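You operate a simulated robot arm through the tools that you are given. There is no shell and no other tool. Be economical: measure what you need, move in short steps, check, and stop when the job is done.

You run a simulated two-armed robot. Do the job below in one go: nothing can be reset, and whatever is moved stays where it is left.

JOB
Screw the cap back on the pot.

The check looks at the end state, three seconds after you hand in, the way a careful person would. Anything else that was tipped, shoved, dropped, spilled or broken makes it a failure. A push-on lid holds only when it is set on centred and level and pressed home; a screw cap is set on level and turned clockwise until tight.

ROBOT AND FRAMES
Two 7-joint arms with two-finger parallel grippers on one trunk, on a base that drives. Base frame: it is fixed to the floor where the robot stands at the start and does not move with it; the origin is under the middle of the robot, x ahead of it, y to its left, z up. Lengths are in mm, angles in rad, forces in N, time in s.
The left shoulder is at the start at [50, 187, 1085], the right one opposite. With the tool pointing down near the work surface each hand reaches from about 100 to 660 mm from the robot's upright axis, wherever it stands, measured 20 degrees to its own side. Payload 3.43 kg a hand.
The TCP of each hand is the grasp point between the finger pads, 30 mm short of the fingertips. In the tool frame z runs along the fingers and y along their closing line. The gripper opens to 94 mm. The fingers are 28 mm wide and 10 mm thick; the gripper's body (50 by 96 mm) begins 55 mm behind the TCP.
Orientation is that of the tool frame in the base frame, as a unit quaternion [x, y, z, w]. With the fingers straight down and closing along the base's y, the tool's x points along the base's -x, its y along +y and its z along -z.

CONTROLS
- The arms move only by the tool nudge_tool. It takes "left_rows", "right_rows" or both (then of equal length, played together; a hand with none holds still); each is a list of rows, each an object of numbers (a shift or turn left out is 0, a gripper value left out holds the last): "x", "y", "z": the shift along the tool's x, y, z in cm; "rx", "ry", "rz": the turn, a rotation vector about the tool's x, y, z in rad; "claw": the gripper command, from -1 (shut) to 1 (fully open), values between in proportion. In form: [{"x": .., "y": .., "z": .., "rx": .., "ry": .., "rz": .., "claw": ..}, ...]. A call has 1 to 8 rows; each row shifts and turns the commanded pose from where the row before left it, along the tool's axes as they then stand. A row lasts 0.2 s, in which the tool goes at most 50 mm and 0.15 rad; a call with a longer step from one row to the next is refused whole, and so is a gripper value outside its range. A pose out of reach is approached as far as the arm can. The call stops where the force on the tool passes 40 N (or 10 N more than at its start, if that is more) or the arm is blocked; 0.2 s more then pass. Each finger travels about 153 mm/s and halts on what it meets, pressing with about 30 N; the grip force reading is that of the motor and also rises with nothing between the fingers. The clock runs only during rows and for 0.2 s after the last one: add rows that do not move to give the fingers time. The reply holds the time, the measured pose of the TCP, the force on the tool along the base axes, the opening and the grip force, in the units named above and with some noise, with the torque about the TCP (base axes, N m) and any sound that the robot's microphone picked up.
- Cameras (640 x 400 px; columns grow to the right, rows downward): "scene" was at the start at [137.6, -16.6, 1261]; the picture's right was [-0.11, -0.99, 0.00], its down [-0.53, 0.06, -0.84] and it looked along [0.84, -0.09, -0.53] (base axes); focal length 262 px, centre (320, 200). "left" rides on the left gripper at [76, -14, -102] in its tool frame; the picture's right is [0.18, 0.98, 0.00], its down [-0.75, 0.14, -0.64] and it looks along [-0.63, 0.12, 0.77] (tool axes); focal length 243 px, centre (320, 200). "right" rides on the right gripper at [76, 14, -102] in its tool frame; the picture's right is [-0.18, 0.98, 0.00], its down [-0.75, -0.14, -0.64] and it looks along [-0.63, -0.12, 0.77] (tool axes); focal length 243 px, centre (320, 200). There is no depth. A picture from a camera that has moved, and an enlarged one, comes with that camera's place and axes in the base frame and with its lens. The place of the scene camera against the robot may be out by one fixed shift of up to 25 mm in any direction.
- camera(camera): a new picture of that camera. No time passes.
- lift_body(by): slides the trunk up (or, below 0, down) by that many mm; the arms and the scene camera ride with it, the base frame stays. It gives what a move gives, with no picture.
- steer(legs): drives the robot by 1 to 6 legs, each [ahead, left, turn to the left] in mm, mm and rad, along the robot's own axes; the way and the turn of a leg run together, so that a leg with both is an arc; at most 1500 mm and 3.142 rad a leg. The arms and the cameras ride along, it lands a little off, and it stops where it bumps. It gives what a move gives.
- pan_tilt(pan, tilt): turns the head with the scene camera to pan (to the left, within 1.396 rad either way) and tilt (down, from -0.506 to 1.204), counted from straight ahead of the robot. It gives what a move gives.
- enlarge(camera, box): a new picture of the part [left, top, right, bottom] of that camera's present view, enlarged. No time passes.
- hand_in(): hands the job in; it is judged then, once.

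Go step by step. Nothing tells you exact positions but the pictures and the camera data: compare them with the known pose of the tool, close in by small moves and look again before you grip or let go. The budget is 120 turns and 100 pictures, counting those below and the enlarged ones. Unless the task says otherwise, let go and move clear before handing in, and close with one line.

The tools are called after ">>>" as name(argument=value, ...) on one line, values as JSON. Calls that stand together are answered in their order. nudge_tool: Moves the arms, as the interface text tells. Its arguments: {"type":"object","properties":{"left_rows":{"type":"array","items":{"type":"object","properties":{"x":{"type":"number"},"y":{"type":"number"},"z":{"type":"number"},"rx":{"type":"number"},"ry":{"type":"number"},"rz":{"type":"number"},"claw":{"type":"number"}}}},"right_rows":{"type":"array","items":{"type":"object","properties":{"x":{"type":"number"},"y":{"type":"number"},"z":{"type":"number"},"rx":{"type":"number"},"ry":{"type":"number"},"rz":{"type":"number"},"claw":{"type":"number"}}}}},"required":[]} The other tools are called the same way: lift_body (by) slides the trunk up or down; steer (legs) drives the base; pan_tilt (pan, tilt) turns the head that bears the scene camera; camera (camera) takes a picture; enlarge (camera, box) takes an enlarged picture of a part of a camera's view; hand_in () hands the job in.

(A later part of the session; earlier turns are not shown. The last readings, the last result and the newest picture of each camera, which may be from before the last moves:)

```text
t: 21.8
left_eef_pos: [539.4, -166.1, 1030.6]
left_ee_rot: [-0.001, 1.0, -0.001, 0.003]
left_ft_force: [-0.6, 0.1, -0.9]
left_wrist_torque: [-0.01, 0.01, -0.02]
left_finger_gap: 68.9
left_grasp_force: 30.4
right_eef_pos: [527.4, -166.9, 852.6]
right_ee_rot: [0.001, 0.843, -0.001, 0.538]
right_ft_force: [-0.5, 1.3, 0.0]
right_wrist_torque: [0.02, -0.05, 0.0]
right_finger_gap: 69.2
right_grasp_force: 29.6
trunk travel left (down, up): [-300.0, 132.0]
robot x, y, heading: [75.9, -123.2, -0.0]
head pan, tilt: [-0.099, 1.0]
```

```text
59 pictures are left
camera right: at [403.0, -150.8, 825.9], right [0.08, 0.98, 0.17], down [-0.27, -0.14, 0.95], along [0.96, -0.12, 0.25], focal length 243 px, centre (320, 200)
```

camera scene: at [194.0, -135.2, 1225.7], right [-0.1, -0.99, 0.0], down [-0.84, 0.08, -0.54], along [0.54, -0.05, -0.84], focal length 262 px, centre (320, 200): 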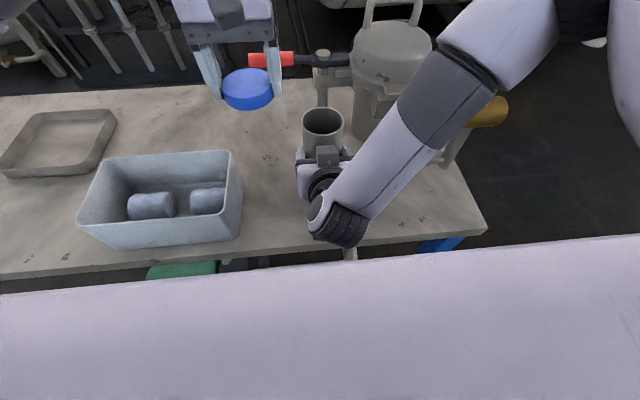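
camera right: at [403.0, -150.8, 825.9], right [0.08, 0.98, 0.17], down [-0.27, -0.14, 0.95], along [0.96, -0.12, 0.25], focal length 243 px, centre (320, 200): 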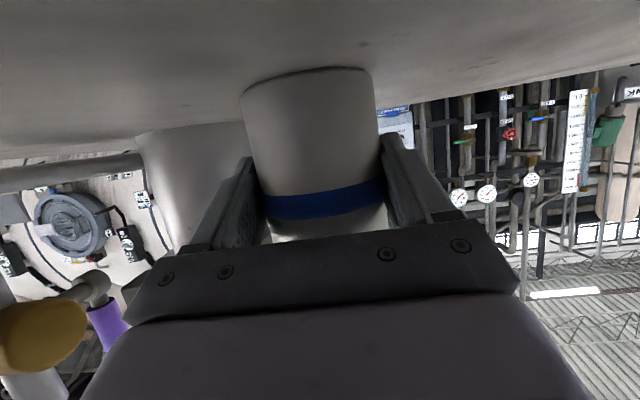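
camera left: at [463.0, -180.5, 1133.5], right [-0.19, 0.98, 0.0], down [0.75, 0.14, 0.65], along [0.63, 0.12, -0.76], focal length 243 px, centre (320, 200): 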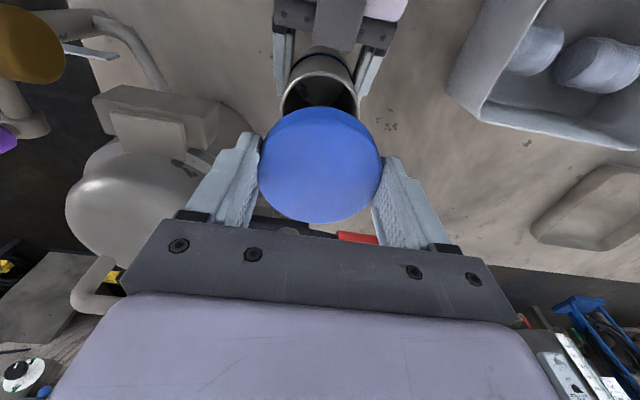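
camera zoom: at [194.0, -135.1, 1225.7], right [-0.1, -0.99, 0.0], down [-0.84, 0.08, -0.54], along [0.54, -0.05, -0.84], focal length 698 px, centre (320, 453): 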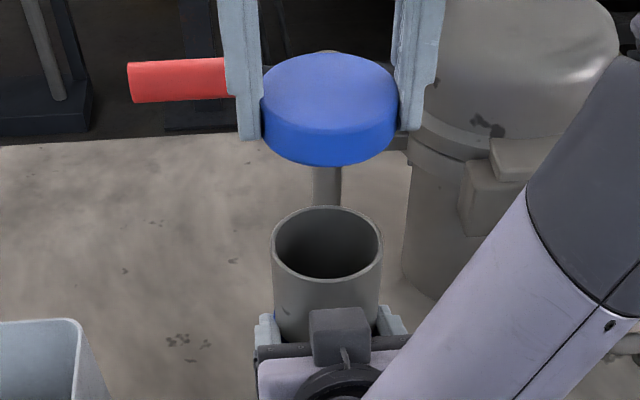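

It's lined up within about 1 mm. I'll lower to just above the rim and check.

>>> nudge_tool(left_rows=[{"z": 2.5, "y": 0.05, "x": -0.05}, {"z": 2.5}, {"z": 1.3}, {}])

>>> camera(camera="left")

>>> enlarge(camera="scene", box=[240, 60, 400, 160])

```text
t: 22.8
left_eef_pos: [539.3, -166.4, 967.5]
left_ee_rot: [-0.001, 1.0, 0.0, 0.003]
left_ft_force: [0.7, -0.9, -1.6]
left_wrist_torque: [0.0, -0.03, -0.01]
left_finger_gap: 68.8
left_grasp_force: 30.1
right_eef_pos: [527.6, -166.4, 852.3]
right_ee_rot: [0.0, 0.843, 0.0, 0.538]
right_ft_force: [0.2, -0.3, -0.5]
right_wrist_torque: [-0.05, -0.02, -0.03]
right_finger_gap: 69.1
right_grasp_force: 30.2
trunk travel left (down, up): [-300.0, 132.0]
robot x, y, heading: [76.7, -118.5, -0.005]
head pan, tilt: [-0.099, 1.0]
```

```text
58 pictures are left
camera left: at [463.6, -179.7, 1070.3], right [-0.19, 0.98, 0.0], down [0.75, 0.14, 0.65], along [0.63, 0.12, -0.76], focal length 243 px, centre (320, 200)
```

left: 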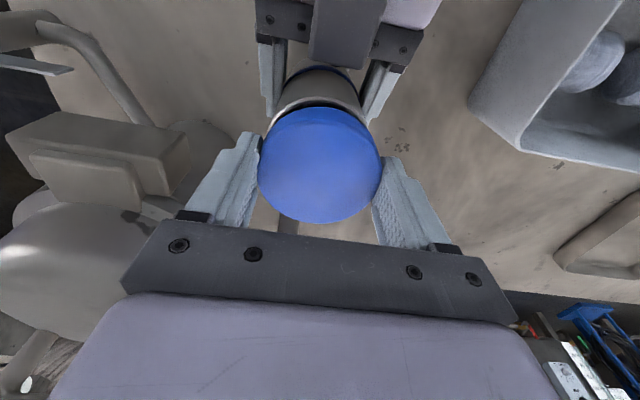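

```text
4.00 times, centred on (320, 110) of scene
camera zoom: at [194.0, -135.2, 1225.7], right [-0.1, -0.99, 0.0], down [-0.84, 0.08, -0.54], along [0.54, -0.05, -0.84], focal length 1048 px, centre (320, 560)
```

zoom: 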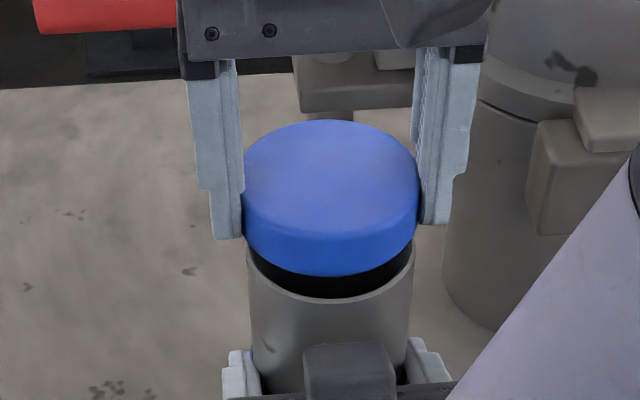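

The cap is centred over the pot and about 10 mm above it. I'll lower slowly until it touches.

>>> nudge_tool(left_rows=[{"z": 0.4}, {"z": 0.3}, {"z": 0.2}, {"z": 0.2}, {}])

>>> enlarge(camera="scene", box=[240, 60, 400, 160])

```text
t: 24.0
left_eef_pos: [539.3, -165.5, 958.0]
left_ee_rot: [0.0, 1.0, 0.0, 0.001]
left_ft_force: [-5.8, -2.1, 7.3]
left_wrist_torque: [0.19, 0.41, 0.0]
left_finger_gap: 68.7
left_grasp_force: 29.9
right_eef_pos: [527.9, -167.2, 852.5]
right_ee_rot: [0.001, 0.843, -0.001, 0.538]
right_ft_force: [5.2, 4.0, -2.0]
right_wrist_torque: [-0.13, 0.05, 0.16]
right_finger_gap: 69.0
right_grasp_force: 30.3
trunk travel left (down, up): [-300.0, 132.0]
robot x, y, heading: [74.4, -124.2, -0.001]
head pan, tilt: [-0.099, 1.0]
```

```text
4.00 times, centred on (320, 110) of scene
camera zoom: at [193.9, -135.1, 1225.8], right [-0.1, -0.99, 0.0], down [-0.84, 0.08, -0.54], along [0.54, -0.05, -0.84], focal length 1048 px, centre (320, 560)
```

zoom: 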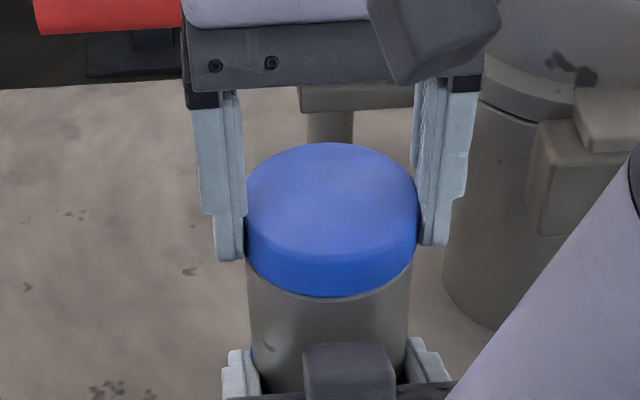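

The cap has touched the rim with light force. I'll centre it slightly and make a first short clockwise turn with gentle pressure, keeping the fingers clear of the block on the right hand.

>>> nudge_tool(left_rows=[{"x": 0.05, "z": 0.05}, {"rz": 0.13, "z": 0.03}, {"rz": 0.13, "z": 0.03}, {"rz": 0.13, "z": 0.03}, {"rz": 0.13, "z": 0.03}, {"rz": 0.13, "z": 0.03}, {}])

>>> enlarge(camera="scene", box=[240, 60, 400, 160])

```text
t: 25.6
left_eef_pos: [540.2, -164.5, 956.3]
left_ee_rot: [0.319, 0.948, 0.0, 0.004]
left_ft_force: [-10.1, 4.9, 29.0]
left_wrist_torque: [-0.05, 0.27, -0.04]
left_finger_gap: 68.7
left_grasp_force: 30.0
right_eef_pos: [526.1, -166.7, 852.7]
right_ee_rot: [0.001, 0.842, -0.002, 0.539]
right_ft_force: [12.0, -0.1, -6.6]
right_wrist_torque: [0.67, 0.05, 0.04]
right_finger_gap: 69.3
right_grasp_force: 30.0
trunk travel left (down, up): [-300.0, 132.0]
robot x, y, heading: [74.8, -120.8, -0.006]
head pan, tilt: [-0.099, 1.0]
```

```text
4.00 times, centred on (320, 110) of scene
camera zoom: at [192.6, -134.6, 1226.0], right [-0.1, -0.99, 0.0], down [-0.84, 0.08, -0.54], along [0.54, -0.05, -0.84], focal length 1048 px, centre (320, 560)
```

zoom: 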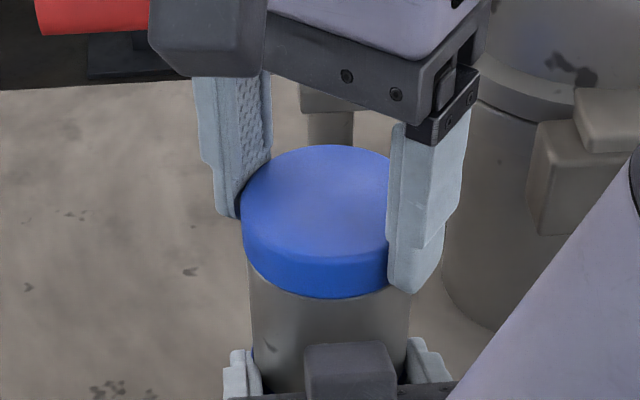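

The cap turned but sank only about 2 mm, so it's resting on the rim without having engaged. I'll ease the pressure, turn back, and check the centring closely.

>>> nudge_tool(left_rows=[{"z": -0.15, "rz": -0.13}, {"rz": -0.13}, {"rz": -0.13}, {"rz": -0.13}, {"rz": -0.13}, {}])

>>> enlarge(camera="scene", box=[290, 85, 370, 135])

>>> enlarge(camera="left", box=[230, 50, 410, 230])

```text
t: 27.0
left_eef_pos: [539.1, -166.9, 956.3]
left_ee_rot: [-0.002, 1.0, -0.001, 0.004]
left_ft_force: [0.2, -8.8, 12.1]
left_wrist_torque: [0.16, -0.02, -0.02]
left_finger_gap: 69.0
left_grasp_force: 30.1
right_eef_pos: [526.7, -166.2, 854.0]
right_ee_rot: [0.0, 0.842, -0.001, 0.539]
right_ft_force: [0.4, 2.8, 2.0]
right_wrist_torque: [-1.2, -0.49, -0.16]
right_finger_gap: 68.9
right_grasp_force: 30.2
trunk travel left (down, up): [-300.0, 132.0]
robot x, y, heading: [72.0, -121.6, -0.005]
head pan, tilt: [-0.099, 1.0]
```

```text
8.00 times, centred on (330, 110) of scene
camera zoom: at [193.0, -135.6, 1225.9], right [-0.1, -0.99, 0.0], down [-0.84, 0.08, -0.54], along [0.54, -0.05, -0.84], focal length 2096 px, centre (240, 920)
```

zoom: 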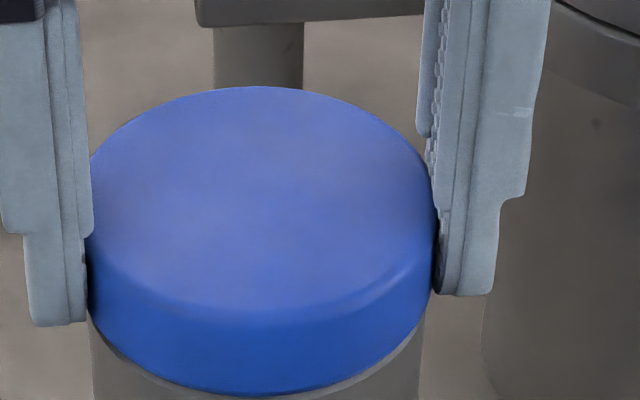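

```text
2.22 times, centred on (320, 140) of left
camera zoom: at [462.4, -180.0, 1059.5], right [-0.19, 0.98, 0.0], down [0.75, 0.15, 0.65], along [0.64, 0.12, -0.76], focal length 539 px, centre (320, 333)
```

zoom: 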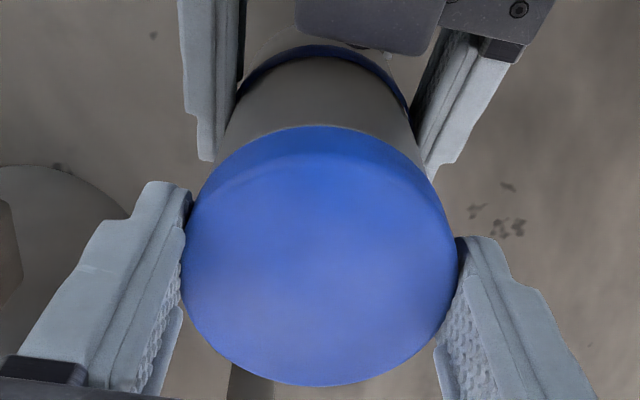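

The cap looks about 1 mm too far toward -y. I'll look at the front of the seam to judge the fore-aft offset.

>>> enlarge(camera="scene", box=[290, 105, 370, 155])

```text
8.00 times, centred on (330, 130) of scene
camera zoom: at [193.0, -135.6, 1225.9], right [-0.1, -0.99, 0.0], down [-0.84, 0.08, -0.54], along [0.54, -0.05, -0.84], focal length 2096 px, centre (240, 760)
```

zoom: 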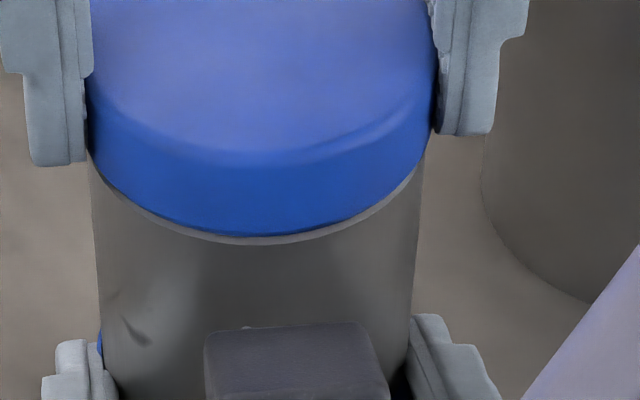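

The cap sits flat on the rim, and its outer size matches the pot, so the thread is probably hidden under it. I'll nudge 1 mm toward +y, turn back a bit further, then take a full clockwise stroke with light pressure.

>>> nudge_tool(left_rows=[{"y": 0.1, "x": 0.05}, {"rz": -0.13}, {"rz": -0.13}, {"rz": -0.13}, {"rz": -0.13}, {"rz": -0.13}, {}])

>>> nudge_tool(left_rows=[{"rz": 0.14}, {"rz": 0.14, "z": 0.02}, {"rz": 0.14, "z": 0.02}, {"rz": 0.14, "z": 0.02}, {"rz": 0.14, "z": 0.02}])

>>> nudge_tool(left_rows=[{"rz": 0.14, "z": 0.02}, {"rz": 0.14, "z": 0.02}, {"rz": 0.14, "z": 0.02}, {"rz": 0.14}])

>>> enlarge(camera="scene", box=[270, 75, 390, 150])

```text
t: 28.6
left_eef_pos: [539.0, -165.5, 954.6]
left_ee_rot: [-0.322, 0.947, -0.001, 0.002]
left_ft_force: [0.2, -0.2, -0.2]
left_wrist_torque: [0.0, -0.02, -0.04]
left_finger_gap: 69.0
left_grasp_force: 29.7
right_eef_pos: [527.7, -166.7, 852.4]
right_ee_rot: [0.0, 0.843, 0.0, 0.537]
right_ft_force: [0.1, -0.3, -0.2]
right_wrist_torque: [0.09, -0.02, 0.01]
right_finger_gap: 68.9
right_grasp_force: 29.9
trunk travel left (down, up): [-300.0, 132.0]
robot x, y, heading: [74.1, -125.4, 0.002]
head pan, tilt: [-0.099, 1.0]
```

```text
t: 29.8
left_eef_pos: [538.8, -163.6, 955.8]
left_ee_rot: [0.025, 1.0, 0.0, 0.002]
left_ft_force: [0.2, 0.7, -0.2]
left_wrist_torque: [0.01, 0.02, -0.01]
left_finger_gap: 68.9
left_grasp_force: 30.0
right_eef_pos: [527.1, -166.2, 852.0]
right_ee_rot: [0.0, 0.843, -0.001, 0.538]
right_ft_force: [-0.5, -0.1, -0.3]
right_wrist_torque: [0.04, -0.06, 0.01]
right_finger_gap: 68.8
right_grasp_force: 29.4
trunk travel left (down, up): [-300.0, 132.0]
robot x, y, heading: [77.3, -120.3, -0.001]
head pan, tilt: [-0.099, 1.0]
```

```text
t: 30.8
left_eef_pos: [539.7, -165.0, 955.9]
left_ee_rot: [0.299, 0.954, 0.002, 0.002]
left_ft_force: [0.9, 2.0, 0.5]
left_wrist_torque: [0.0, -0.03, 0.57]
left_finger_gap: 69.5
left_grasp_force: 29.9
right_eef_pos: [528.2, -167.4, 853.4]
right_ee_rot: [0.001, 0.843, -0.001, 0.538]
right_ft_force: [-1.5, -1.5, 0.1]
right_wrist_torque: [0.37, -0.11, -0.59]
right_finger_gap: 68.9
right_grasp_force: 29.9
trunk travel left (down, up): [-300.0, 132.0]
robot x, y, heading: [75.8, -119.3, -0.001]
head pan, tilt: [-0.099, 1.0]
```

```text
5.33 times, centred on (330, 112) of scene
camera zoom: at [194.0, -135.1, 1225.8], right [-0.1, -0.99, 0.0], down [-0.84, 0.08, -0.54], along [0.54, -0.05, -0.84], focal length 1397 px, centre (267, 667)
```

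zoom: 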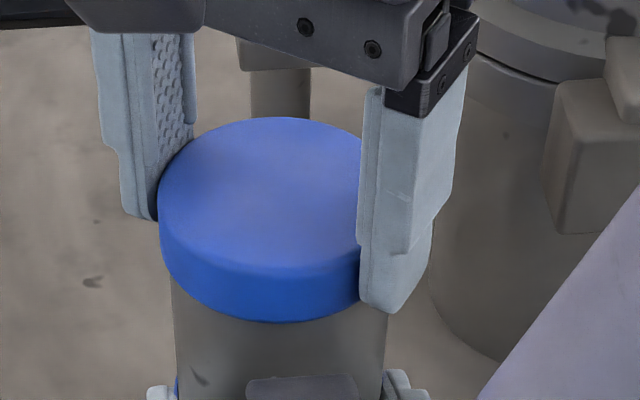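

Once centred, the cap dropped into place, and the clockwise stroke ended with about 0.57 N·m resisting on both hands, so the thread has engaged. I'll let go, turn the hand back, regrip and turn again until it's tight.

>>> nudge_tool(left_rows=[{"claw": 0.75}, {}, {"rz": -0.15}, {"rz": -0.15}, {"rz": -0.15}, {"rz": -0.15}, {"rz": -0.15}, {"rz": -0.15}])

>>> nudge_tool(left_rows=[{"rz": -0.15}, {"rz": -0.15}, {"claw": 0.4}, {"claw": -1}, {}, {}])

>>> enlarge(camera="scene", box=[270, 75, 390, 150])

```text
t: 32.6
left_eef_pos: [538.6, -164.0, 955.6]
left_ee_rot: [-0.147, 0.989, -0.001, 0.002]
left_ft_force: [-0.2, 0.4, 0.2]
left_wrist_torque: [0.02, 0.01, -0.02]
left_finger_gap: 82.3
left_grasp_force: 0.0
right_eef_pos: [527.3, -166.7, 852.5]
right_ee_rot: [0.001, 0.843, -0.001, 0.538]
right_ft_force: [-0.4, 0.6, -1.4]
right_wrist_torque: [0.06, 0.01, 0.05]
right_finger_gap: 68.6
right_grasp_force: 30.2
trunk travel left (down, up): [-300.0, 132.0]
robot x, y, heading: [73.7, -120.9, 0.001]
head pan, tilt: [-0.099, 1.0]
```

```text
t: 34.0
left_eef_pos: [539.4, -163.3, 955.1]
left_ee_rot: [-0.292, 0.956, -0.002, 0.002]
left_ft_force: [1.3, -0.3, 0.6]
left_wrist_torque: [0.0, -0.02, -0.04]
left_finger_gap: 70.1
left_grasp_force: 30.5
right_eef_pos: [527.2, -166.9, 853.6]
right_ee_rot: [0.001, 0.843, -0.001, 0.538]
right_ft_force: [-0.5, 0.7, 0.6]
right_wrist_torque: [0.04, -0.05, 0.0]
right_finger_gap: 68.3
right_grasp_force: 30.2
trunk travel left (down, up): [-300.0, 132.0]
robot x, y, heading: [73.7, -120.1, -0.002]
head pan, tilt: [-0.099, 1.0]
```

```text
5.33 times, centred on (330, 112) of scene
camera zoom: at [194.0, -135.1, 1225.7], right [-0.1, -0.99, 0.0], down [-0.84, 0.08, -0.54], along [0.54, -0.05, -0.84], focal length 1397 px, centre (267, 667)
```

zoom: 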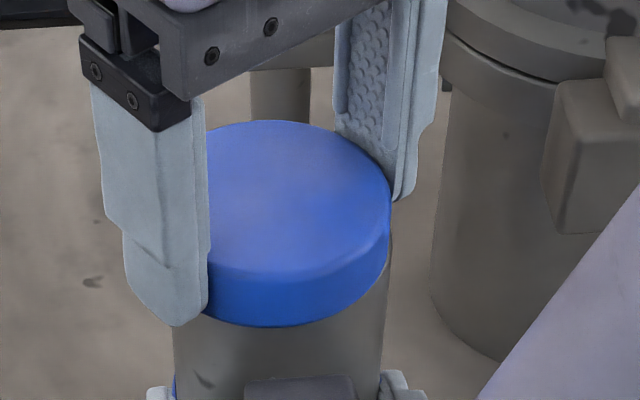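

Regripped. Now the second clockwise stroke.

>>> nudge_tool(left_rows=[{"rz": 0.13}, {"rz": 0.13}, {"rz": 0.13}, {"rz": 0.13}])

>>> nudge_tool(left_rows=[{"rz": 0.13}, {"rz": 0.13}, {"rz": 0.13}, {"rz": 0.13}, {"rz": 0.13}])

>>> enlarge(camera="scene", box=[270, 75, 390, 150])

>>> camera(camera="right")

```text
t: 35.0
left_eef_pos: [539.2, -164.5, 955.5]
left_ee_rot: [-0.035, 0.999, -0.001, 0.002]
left_ft_force: [-0.6, 0.7, 2.6]
left_wrist_torque: [0.07, 0.07, 0.01]
left_finger_gap: 69.9
left_grasp_force: 30.1
right_eef_pos: [527.4, -166.7, 852.6]
right_ee_rot: [0.0, 0.843, -0.001, 0.538]
right_ft_force: [0.5, -0.2, -0.5]
right_wrist_torque: [0.1, 0.0, 0.01]
right_finger_gap: 67.7
right_grasp_force: 29.6
trunk travel left (down, up): [-300.0, 132.0]
robot x, y, heading: [72.9, -121.0, -0.001]
head pan, tilt: [-0.099, 1.0]
```

```text
t: 36.2
left_eef_pos: [538.6, -162.7, 955.3]
left_ee_rot: [0.286, 0.958, 0.0, 0.003]
left_ft_force: [1.9, -0.2, 5.1]
left_wrist_torque: [-0.13, -0.01, 0.08]
left_finger_gap: 70.1
left_grasp_force: 30.1
right_eef_pos: [527.7, -166.4, 852.1]
right_ee_rot: [0.001, 0.843, 0.0, 0.538]
right_ft_force: [-0.3, 0.5, 0.1]
right_wrist_torque: [0.18, -0.16, -0.08]
right_finger_gap: 67.8
right_grasp_force: 30.1
trunk travel left (down, up): [-300.0, 132.0]
robot x, y, heading: [74.4, -123.0, -0.005]
head pan, tilt: [-0.099, 1.0]
```

```text
5.33 times, centred on (330, 112) of scene
camera zoom: at [193.8, -135.1, 1225.8], right [-0.1, -0.99, 0.0], down [-0.84, 0.08, -0.54], along [0.54, -0.05, -0.84], focal length 1397 px, centre (267, 667)
```

zoom: 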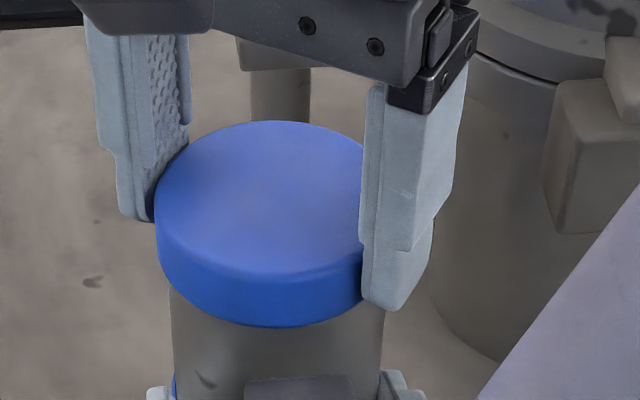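

```text
48 pictures are left
camera right: at [402.8, -150.7, 826.1], right [0.08, 0.98, 0.17], down [-0.27, -0.14, 0.95], along [0.96, -0.12, 0.25], focal length 243 px, centre (320, 200)
```

right: 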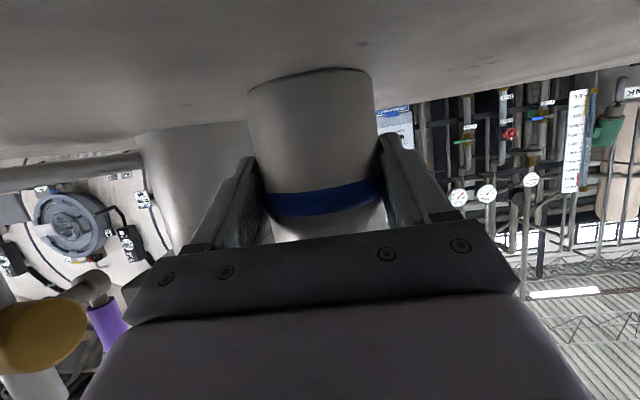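

The second stroke met little resistance, and the gap readings shifted (cap 70.1, pot 67.7). I need to see whether the cap is level and the pot still upright.

>>> enlarge(camera="scene", box=[280, 85, 376, 145])

>>> enlarge(camera="right", box=[160, 50, 480, 250])

>>> camera(camera="left")

```text
6.67 times, centred on (328, 115) of scene
camera zoom: at [193.8, -135.1, 1225.8], right [-0.1, -0.99, 0.0], down [-0.84, 0.08, -0.54], along [0.54, -0.05, -0.84], focal length 1746 px, centre (267, 767)
```

zoom: 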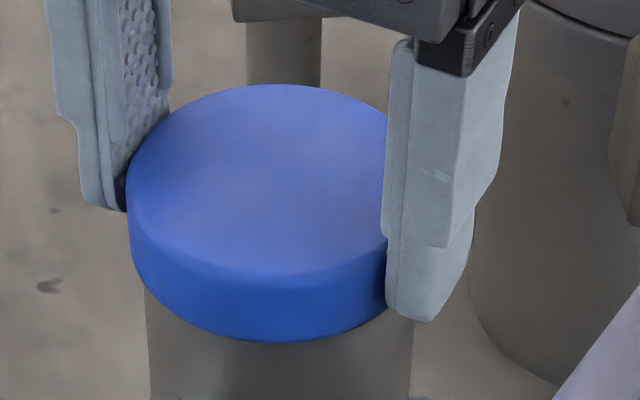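

```text
2.00 times, centred on (320, 150) of right
camera zoom: at [402.8, -150.7, 826.1], right [0.08, 0.98, 0.17], down [-0.27, -0.14, 0.95], along [0.96, -0.12, 0.25], focal length 485 px, centre (320, 300)
```

zoom: 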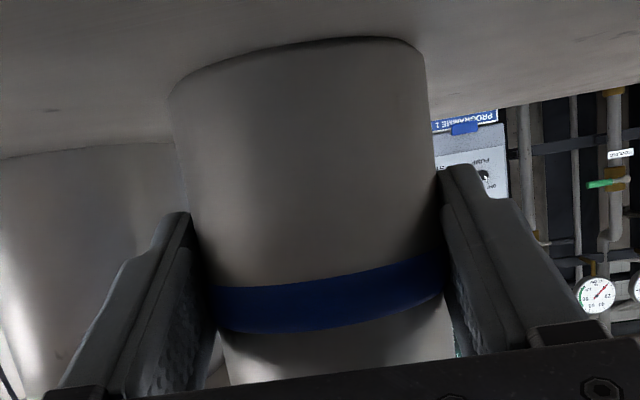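

```text
45 pictures are left
camera left: at [467.2, -133.5, 1058.1], right [0.38, 0.92, 0.0], down [0.7, -0.29, 0.65], along [0.6, -0.25, -0.76], focal length 243 px, centre (320, 200)
```

left: 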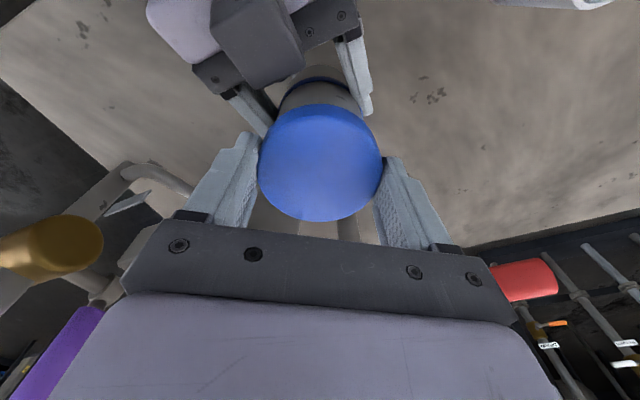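

The cap looks about 2 mm off toward +y, and the pot may have crept forward in the right hand, so I don't trust this engagement. I'll turn back to straight with the cap gripped, lift it 25 mm, and measure both again.

>>> nudge_tool(left_rows=[{"rz": -0.145}, {"rz": -0.145}, {"rz": -0.145}, {"rz": -0.145}, {"z": -0.5}, {"z": -1.0}, {"z": -1.0}, {}])

>>> enlarge(camera="scene", box=[270, 60, 390, 135])

>>> camera(camera="left")

```text
t: 38.0
left_eef_pos: [537.9, -164.0, 980.9]
left_ee_rot: [-0.001, 1.0, 0.0, 0.003]
left_ft_force: [0.0, 0.3, -0.4]
left_wrist_torque: [0.01, 0.0, 0.01]
left_finger_gap: 70.0
left_grasp_force: 29.8
right_eef_pos: [526.7, -166.3, 852.1]
right_ee_rot: [0.001, 0.843, -0.001, 0.538]
right_ft_force: [-0.5, 0.2, 1.9]
right_wrist_torque: [0.08, -0.08, 0.01]
right_finger_gap: 67.8
right_grasp_force: 30.1
trunk travel left (down, up): [-300.0, 132.0]
robot x, y, heading: [77.8, -120.9, 0.0]
head pan, tilt: [-0.099, 1.0]
```

```text
5.33 times, centred on (330, 98) of scene
camera zoom: at [193.9, -135.1, 1225.7], right [-0.1, -0.99, 0.0], down [-0.84, 0.08, -0.54], along [0.54, -0.05, -0.84], focal length 1397 px, centre (267, 747)
```

zoom: 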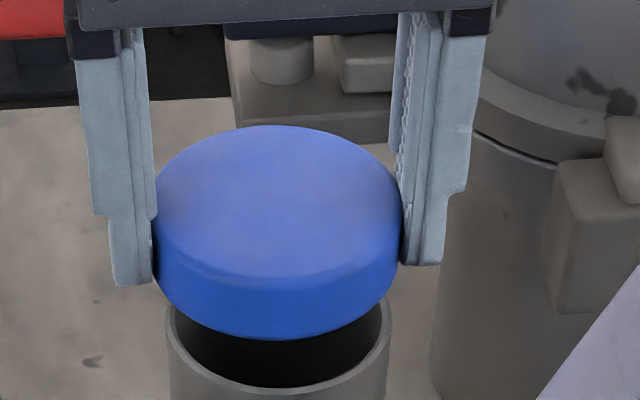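

```text
43 pictures are left
camera left: at [462.4, -178.5, 1083.6], right [-0.19, 0.98, 0.0], down [0.75, 0.14, 0.65], along [0.63, 0.12, -0.76], focal length 243 px, centre (320, 200)
```

left: 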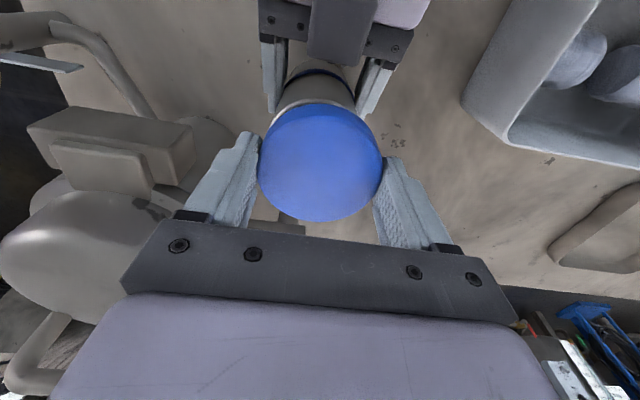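

The cap lifted off freely, so it wasn't threaded. I'd also misjudged the sizes: the cap is about 70 mm and the pot about 67, so the skirt goes over the rim and needs better centring. I'll go back to the side view and measure again.

>>> nudge_tool(left_rows=[{"z": -2.9}, {"y": 3.5}, {"y": 3.5}, {"y": 3.4}, {}])

>>> enlarge(camera="left", box=[110, 20, 270, 145])

>>> enlarge(camera="left", box=[232, 100, 408, 230])

>>> enlarge(camera="scene", box=[190, 40, 430, 190])

```text
t: 39.2
left_eef_pos: [541.3, -60.2, 1010.5]
left_ee_rot: [0.0, 1.0, 0.001, 0.002]
left_ft_force: [-0.2, 0.0, -0.3]
left_wrist_torque: [-0.03, -0.04, 0.0]
left_finger_gap: 70.1
left_grasp_force: 30.1
right_eef_pos: [528.6, -166.2, 852.7]
right_ee_rot: [-0.001, 0.843, 0.0, 0.538]
right_ft_force: [0.9, 0.2, 0.4]
right_wrist_torque: [-0.01, 0.0, 0.0]
right_finger_gap: 66.1
right_grasp_force: 29.9
trunk travel left (down, up): [-300.0, 132.0]
robot x, y, heading: [77.5, -118.0, -0.001]
head pan, tilt: [-0.099, 1.0]
```

```text
3.20 times, centred on (190, 82) of left
camera zoom: at [464.5, -74.3, 1113.6], right [-0.19, 0.98, 0.0], down [0.75, 0.14, 0.65], along [0.63, 0.12, -0.76], focal length 776 px, centre (736, 576)
```

zoom: 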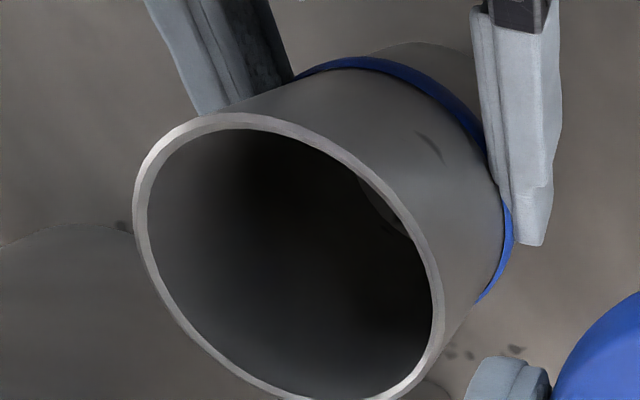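

```text
3.08 times, centred on (320, 165) of left
camera zoom: at [464.5, -74.3, 1113.6], right [-0.19, 0.98, 0.0], down [0.75, 0.14, 0.65], along [0.63, 0.12, -0.76], focal length 746 px, centre (320, 308)
```

zoom: 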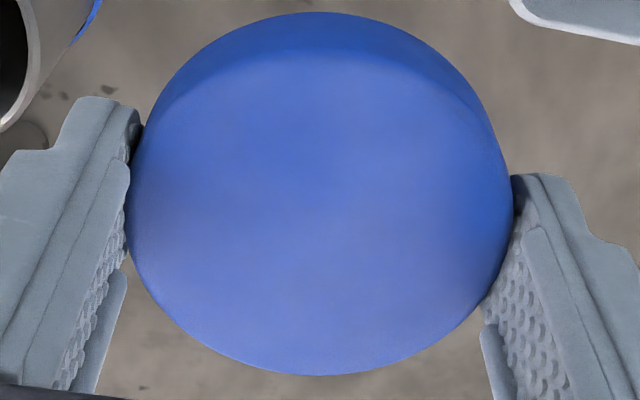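

```text
2.67 times, centred on (310, 115) of scene
camera zoom: at [194.1, -135.2, 1225.7], right [-0.1, -0.99, 0.0], down [-0.84, 0.08, -0.54], along [0.54, -0.05, -0.84], focal length 698 px, centre (347, 427)
```

zoom: 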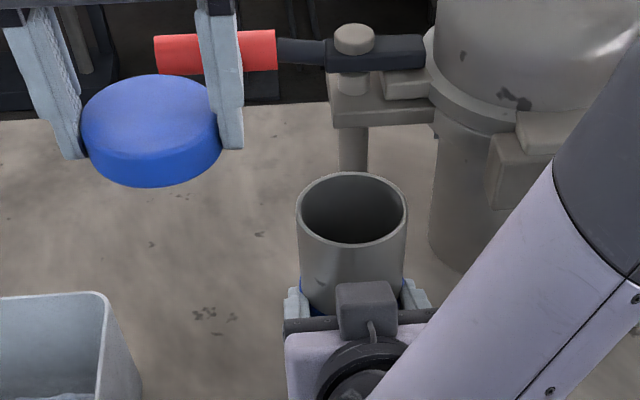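

The pot has crept about 7 mm forward because the right fingers held it near their tips and on the blue ring. I'll release, back off and regrip higher above the ring, flatter and deeper.

>>> nudge_tool(right_rows=[{"claw": 0.5}, {"claw": 1}, {}, {"x": 0.63, "z": -1.36}, {"x": 1.69, "z": -3.62}, {"x": 1.69, "z": -3.62}, {}])

>>> camera(camera="right")

>>> enlarge(camera="left", box=[110, 20, 270, 145])

```text
t: 40.8
left_eef_pos: [540.9, -61.6, 1011.6]
left_ee_rot: [0.0, 1.0, 0.0, 0.003]
left_ft_force: [-0.6, -0.1, -0.3]
left_wrist_torque: [0.01, 0.03, -0.01]
left_finger_gap: 70.3
left_grasp_force: 30.0
right_eef_pos: [434.2, -167.4, 852.7]
right_ee_rot: [0.001, 0.843, -0.001, 0.538]
right_ft_force: [-0.1, 0.5, -0.6]
right_wrist_torque: [0.01, 0.0, -0.02]
right_finger_gap: 94.1
right_grasp_force: 0.0
trunk travel left (down, up): [-300.0, 132.0]
robot x, y, heading: [67.6, -121.7, -0.001]
head pan, tilt: [-0.099, 1.0]
```

```text
39 pictures are left
camera right: at [309.7, -151.8, 826.2], right [0.08, 0.98, 0.17], down [-0.27, -0.14, 0.95], along [0.96, -0.12, 0.25], focal length 243 px, centre (320, 200)
```

right: 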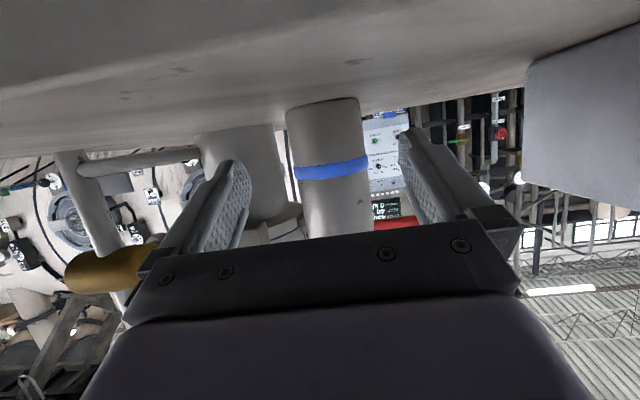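

```text
3.20 times, centred on (190, 82) of left
camera zoom: at [464.6, -74.6, 1113.7], right [-0.19, 0.98, 0.0], down [0.75, 0.14, 0.65], along [0.63, 0.12, -0.76], focal length 776 px, centre (736, 576)
```

zoom: 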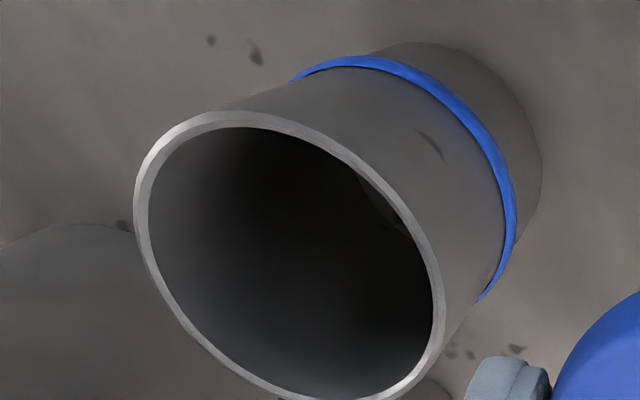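

The pot stands upright at about (546, -165). I'll set the right hand flatter and higher, and move the left hand sideways for a wider triangulation of the rim.

>>> nudge_tool(right_rows=[{"ry": -0.13}, {"ry": -0.13}, {"x": -1.55, "z": -0.28}, {"x": -1.6, "z": -0.28}, {}], left_rows=[{"y": 2}, {"y": 2}, {"y": 2}, {"y": 1}, {}])

>>> enlarge(camera="left", box=[20, 10, 180, 110])

>>> camera(camera="right")

>>> enlarge(camera="scene", box=[220, 80, 460, 230])

```text
t: 42.0
left_eef_pos: [540.2, 8.9, 1010.1]
left_ee_rot: [0.0, 1.0, 0.0, 0.003]
left_ft_force: [0.7, -0.7, 0.3]
left_wrist_torque: [0.04, 0.0, 0.0]
left_finger_gap: 70.4
left_grasp_force: 29.4
right_eef_pos: [440.0, -180.9, 880.2]
right_ee_rot: [0.022, 0.771, -0.014, 0.636]
right_ft_force: [0.2, -0.2, -0.8]
right_wrist_torque: [0.0, 0.01, 0.0]
right_finger_gap: 93.8
right_grasp_force: 0.1
trunk travel left (down, up): [-300.0, 132.0]
robot x, y, heading: [75.7, -121.5, 0.001]
head pan, tilt: [-0.099, 1.0]
```

```text
4.00 times, centred on (100, 60) of left
camera zoom: at [463.4, -4.9, 1111.8], right [-0.19, 0.98, 0.0], down [0.75, 0.14, 0.65], along [0.63, 0.12, -0.76], focal length 970 px, centre (1200, 760)
```

zoom: 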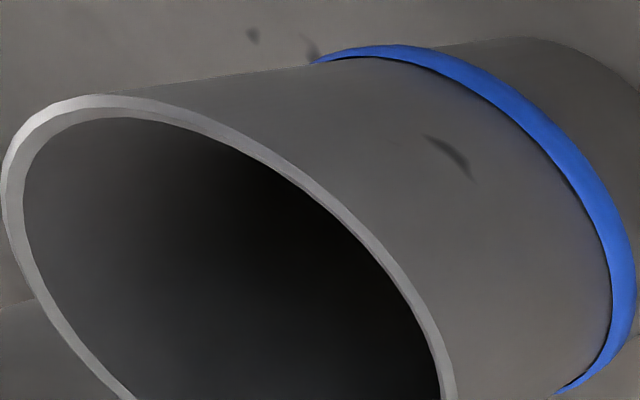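

```text
36 pictures are left
camera right: at [325.7, -158.7, 823.9], right [0.08, 0.98, 0.19], down [-0.49, -0.12, 0.86], along [0.87, -0.17, 0.47], focal length 243 px, centre (320, 200)
```

right: 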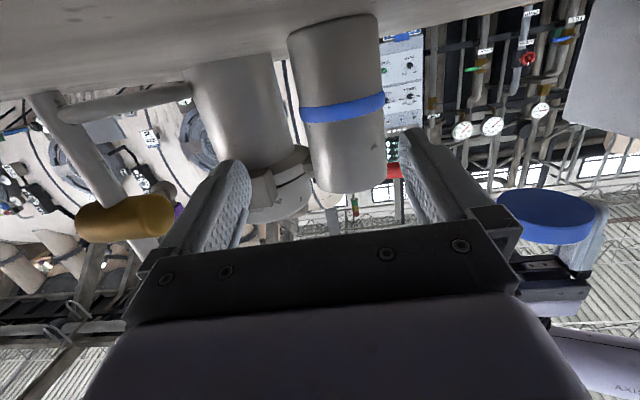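

```text
2.67 times, centred on (340, 155) of scene
camera zoom: at [194.0, -135.1, 1225.7], right [-0.1, -0.99, 0.0], down [-0.84, 0.08, -0.54], along [0.54, -0.05, -0.84], focal length 698 px, centre (267, 320)
```

zoom: 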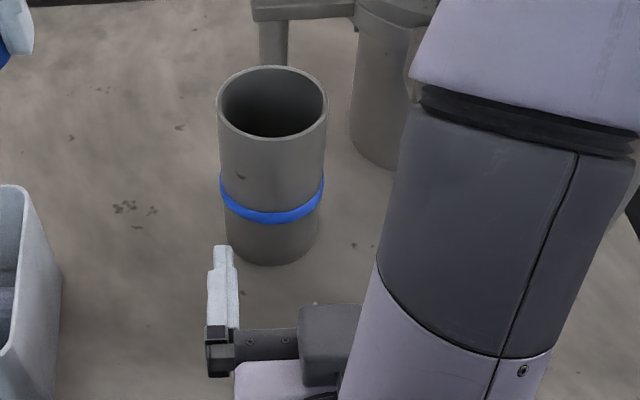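

Triangulation puts the rim at (547, -166, 926), diameter 68. The right arm isn't fully reaching its commanded pose (y is 14 mm off), so I'll advance a little to see if it recovers.

>>> nudge_tool(right_rows=[{"x": -0.26, "z": 1.5}, {"x": -0.26, "z": 1.5}, {}])

```text
t: 42.8
left_eef_pos: [539.6, 9.9, 1009.2]
left_ee_rot: [-0.001, 1.0, 0.0, 0.002]
left_ft_force: [-0.7, 0.1, -0.6]
left_wrist_torque: [0.02, 0.0, 0.0]
left_finger_gap: 70.1
left_grasp_force: 30.2
right_eef_pos: [469.6, -181.0, 879.7]
right_ee_rot: [0.024, 0.772, -0.013, 0.635]
right_ft_force: [0.4, -0.1, 0.4]
right_wrist_torque: [-0.02, -0.02, 0.0]
right_finger_gap: 93.9
right_grasp_force: 0.0
trunk travel left (down, up): [-300.0, 132.0]
robot x, y, heading: [76.9, -121.4, 0.0]
head pan, tilt: [-0.099, 1.0]
```

>>> nudge_tool(right_rows=[{"y": 0.7}, {"y": 0.7}, {}])

>>> camera(camera="right")

```text
t: 43.6
left_eef_pos: [538.9, 9.7, 1008.4]
left_ee_rot: [-0.001, 1.0, 0.001, 0.003]
left_ft_force: [-0.2, 0.8, -0.1]
left_wrist_torque: [-0.02, 0.02, -0.01]
left_finger_gap: 70.2
left_grasp_force: 30.1
right_eef_pos: [473.4, -167.8, 882.3]
right_ee_rot: [0.027, 0.769, -0.012, 0.639]
right_ft_force: [0.5, -0.8, -0.3]
right_wrist_torque: [-0.01, -0.01, 0.0]
right_finger_gap: 94.0
right_grasp_force: 0.1
trunk travel left (down, up): [-300.0, 132.0]
robot x, y, heading: [74.7, -122.6, 0.0]
head pan, tilt: [-0.099, 1.0]
```

```text
34 pictures are left
camera right: at [360.3, -144.6, 826.6], right [0.09, 0.98, 0.2], down [-0.5, -0.13, 0.86], along [0.86, -0.18, 0.48], focal length 243 px, centre (320, 200)
```

right: 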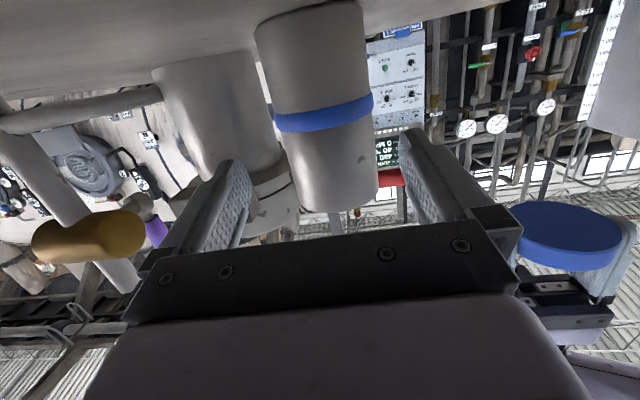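

The arm follows now. I'll advance around the pot to x≈543, above the ring.

>>> nudge_tool(right_rows=[{"x": -0.37, "y": 0.17, "z": 1.96}, {"x": -0.37, "y": 0.17, "z": 1.96}, {"x": -0.37, "y": 0.17, "z": 1.96}, {}])

>>> camera(camera="right")

>>> enlarge(camera="scene", box=[220, 70, 460, 220])

```text
t: 44.4
left_eef_pos: [536.7, 8.2, 1010.4]
left_ee_rot: [-0.002, 1.0, 0.0, 0.003]
left_ft_force: [-0.2, 0.0, -0.3]
left_wrist_torque: [-0.01, 0.02, 0.02]
left_finger_gap: 70.3
left_grasp_force: 30.5
right_eef_pos: [510.5, -159.8, 876.1]
right_ee_rot: [0.013, 0.78, -0.007, 0.626]
right_ft_force: [-14.1, -4.6, 31.8]
right_wrist_torque: [0.09, 5.39, 0.86]
right_finger_gap: 94.2
right_grasp_force: 0.2
trunk travel left (down, up): [-300.0, 132.0]
robot x, y, heading: [76.7, -120.5, -0.003]
head pan, tilt: [-0.099, 1.0]
stopped in row 3 (right hand): the force on the tool passed its limit at 56 N (the readings are from after the stop); the commanded pose is now the measured one
```

```text
33 pictures are left
camera right: at [395.7, -141.4, 823.7], right [0.07, 0.98, 0.18], down [-0.47, -0.13, 0.87], along [0.88, -0.15, 0.45], focal length 243 px, centre (320, 200)
```

right: 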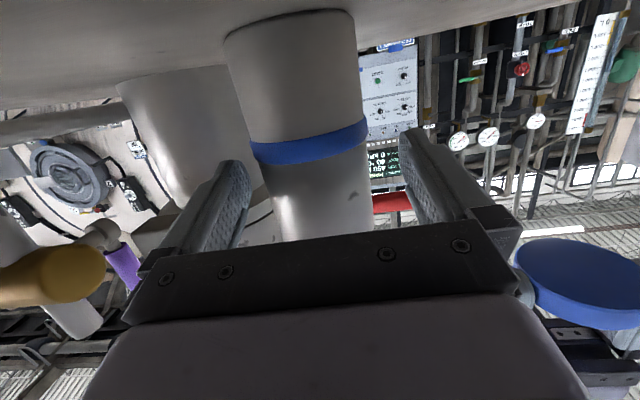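

```text
2.67 times, centred on (340, 145) of scene
camera zoom: at [191.2, -135.5, 1226.9], right [-0.1, -0.99, 0.0], down [-0.84, 0.09, -0.54], along [0.54, -0.05, -0.84], focal length 698 px, centre (267, 347)
```

zoom: 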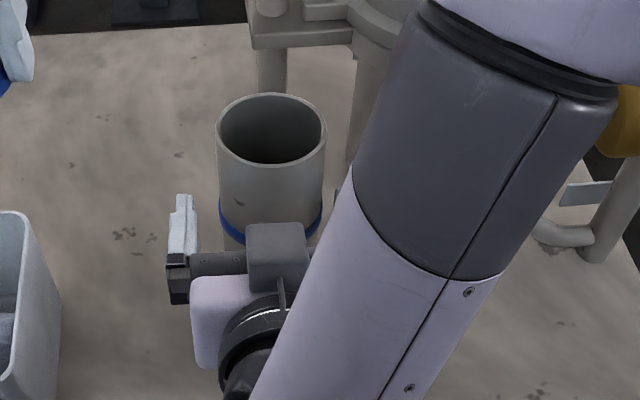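

The right wrist touched the table edge at that flat tilt. I'll back off, use about 74° instead, a touch higher, and look again.

>>> nudge_tool(right_rows=[{"x": -0.5, "z": -1.0}, {"z": -2.0}, {"ry": 0.06, "rz": 0.0}, {}])

>>> enlarge(camera="scene", box=[220, 70, 460, 220])

```text
t: 45.4
left_eef_pos: [540.2, 8.7, 1008.6]
left_ee_rot: [-0.001, 1.0, 0.0, 0.002]
left_ft_force: [0.0, 0.7, -0.9]
left_wrist_torque: [0.0, 0.03, 0.0]
left_finger_gap: 70.4
left_grasp_force: 30.0
right_eef_pos: [485.2, -159.0, 885.2]
right_ee_rot: [0.015, 0.798, -0.008, 0.602]
right_ft_force: [0.5, 0.0, -0.1]
right_wrist_torque: [-0.04, 0.0, 0.01]
right_finger_gap: 94.2
right_grasp_force: 0.1
trunk travel left (down, up): [-300.0, 132.0]
robot x, y, heading: [78.5, -123.5, -0.006]
head pan, tilt: [-0.099, 1.0]
```

```text
2.67 times, centred on (340, 145) of scene
camera zoom: at [193.7, -135.3, 1225.7], right [-0.1, -0.99, 0.0], down [-0.84, 0.08, -0.54], along [0.54, -0.05, -0.84], focal length 698 px, centre (267, 347)
```

zoom: 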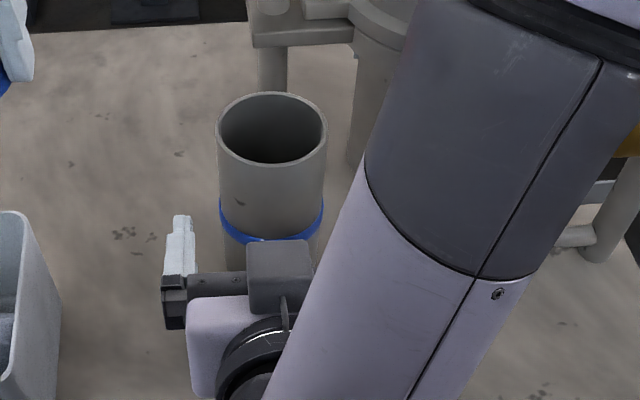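

>>> nudge_tool(right_rows=[{"y": -0.7}, {"x": -0.49, "y": 0.06, "z": 1.73}, {"x": -0.49, "y": 0.06, "z": 1.73}, {"x": -0.49, "y": 0.06, "z": 1.73}, {}])

>>> camera(camera="right")

>>> enlarge(camera="scene", box=[250, 70, 410, 170])

```text
t: 46.6
left_eef_pos: [538.7, 8.8, 1007.8]
left_ee_rot: [-0.001, 1.0, 0.0, 0.003]
left_ft_force: [0.6, -0.2, -0.8]
left_wrist_torque: [0.02, 0.0, 0.02]
left_finger_gap: 70.2
left_grasp_force: 29.8
right_eef_pos: [539.0, -163.2, 885.6]
right_ee_rot: [0.012, 0.798, -0.008, 0.603]
right_ft_force: [0.1, -0.2, -0.1]
right_wrist_torque: [0.01, 0.01, -0.03]
right_finger_gap: 93.9
right_grasp_force: 0.1
trunk travel left (down, up): [-300.0, 132.0]
robot x, y, heading: [76.3, -120.6, -0.002]
head pan, tilt: [-0.099, 1.0]
```

```text
30 pictures are left
camera right: at [419.8, -144.9, 839.3], right [0.08, 0.98, 0.18], down [-0.42, -0.13, 0.9], along [0.91, -0.14, 0.4], focal length 243 px, centre (320, 200)
```

right: 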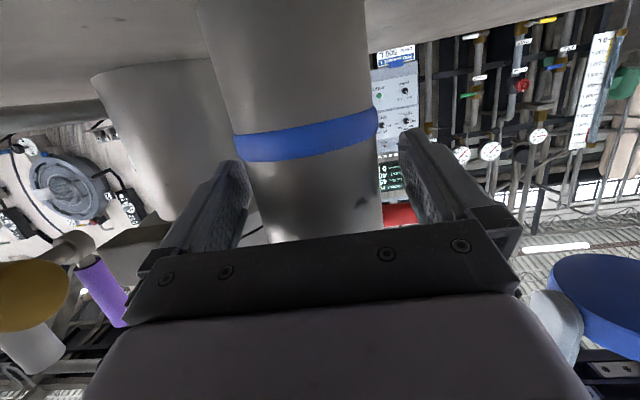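

```text
4.00 times, centred on (330, 120) of scene
camera zoom: at [193.6, -135.3, 1225.7], right [-0.1, -0.99, 0.0], down [-0.84, 0.08, -0.54], along [0.54, -0.05, -0.84], focal length 1048 px, centre (280, 520)
```

zoom: 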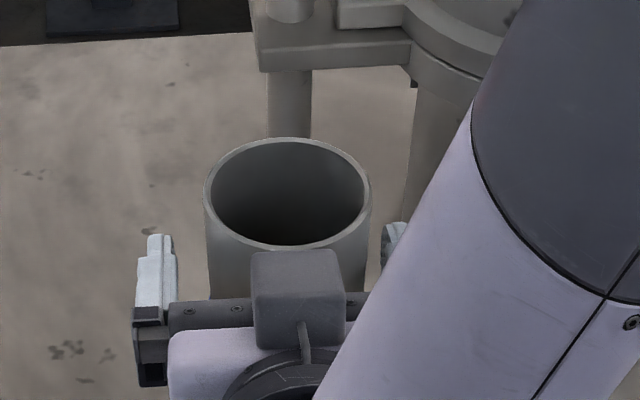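

No contact this time. I'll centre the hand 2.8 mm toward -y and close on the pot.

>>> nudge_tool(right_rows=[{"y": -0.28}, {"claw": 0.7}, {"claw": 0.6}, {"claw": 0.5}, {"claw": 0.4}, {"claw": 0.2}, {"claw": -1}, {}])

>>> nudge_tool(left_rows=[{"y": -2.35}, {"y": -2.35}, {"y": -2.3}, {}])

>>> enlarge(camera="left", box=[110, 20, 270, 145])

```text
t: 48.4
left_eef_pos: [539.0, 8.5, 1008.0]
left_ee_rot: [-0.001, 1.0, 0.0, 0.003]
left_ft_force: [0.1, 0.2, 0.5]
left_wrist_torque: [0.02, -0.07, 0.02]
left_finger_gap: 70.0
left_grasp_force: 29.4
right_eef_pos: [538.4, -166.1, 884.9]
right_ee_rot: [0.011, 0.798, -0.007, 0.603]
right_ft_force: [-0.3, 0.9, -0.6]
right_wrist_torque: [0.01, 0.0, -0.02]
right_finger_gap: 68.8
right_grasp_force: 30.2
trunk travel left (down, up): [-300.0, 132.0]
robot x, y, heading: [77.2, -119.2, -0.003]
head pan, tilt: [-0.099, 1.0]
```

```text
t: 49.4
left_eef_pos: [539.6, -62.7, 1009.3]
left_ee_rot: [-0.001, 1.0, 0.0, 0.002]
left_ft_force: [0.3, -0.4, -0.5]
left_wrist_torque: [-0.01, -0.01, -0.02]
left_finger_gap: 70.2
left_grasp_force: 30.1
right_eef_pos: [538.0, -166.6, 884.7]
right_ee_rot: [0.012, 0.798, -0.009, 0.603]
right_ft_force: [-0.8, 0.3, 0.1]
right_wrist_torque: [-0.07, 0.02, 0.0]
right_finger_gap: 69.0
right_grasp_force: 30.1
trunk travel left (down, up): [-300.0, 132.0]
robot x, y, heading: [75.7, -122.5, -0.004]
head pan, tilt: [-0.099, 1.0]
```

```text
3.20 times, centred on (190, 82) of left
camera zoom: at [463.7, -76.6, 1112.1], right [-0.19, 0.98, 0.0], down [0.75, 0.14, 0.65], along [0.63, 0.12, -0.76], focal length 776 px, centre (736, 576)
```

zoom: 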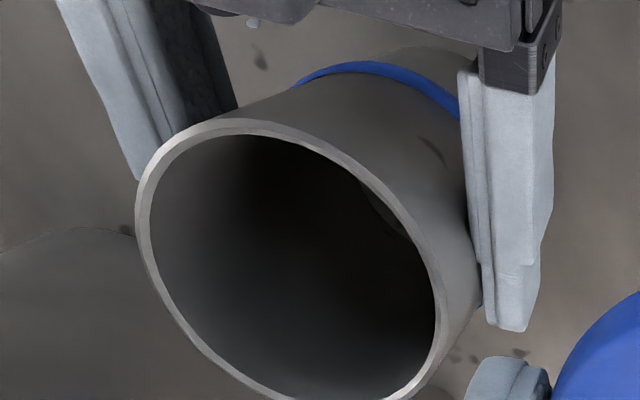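

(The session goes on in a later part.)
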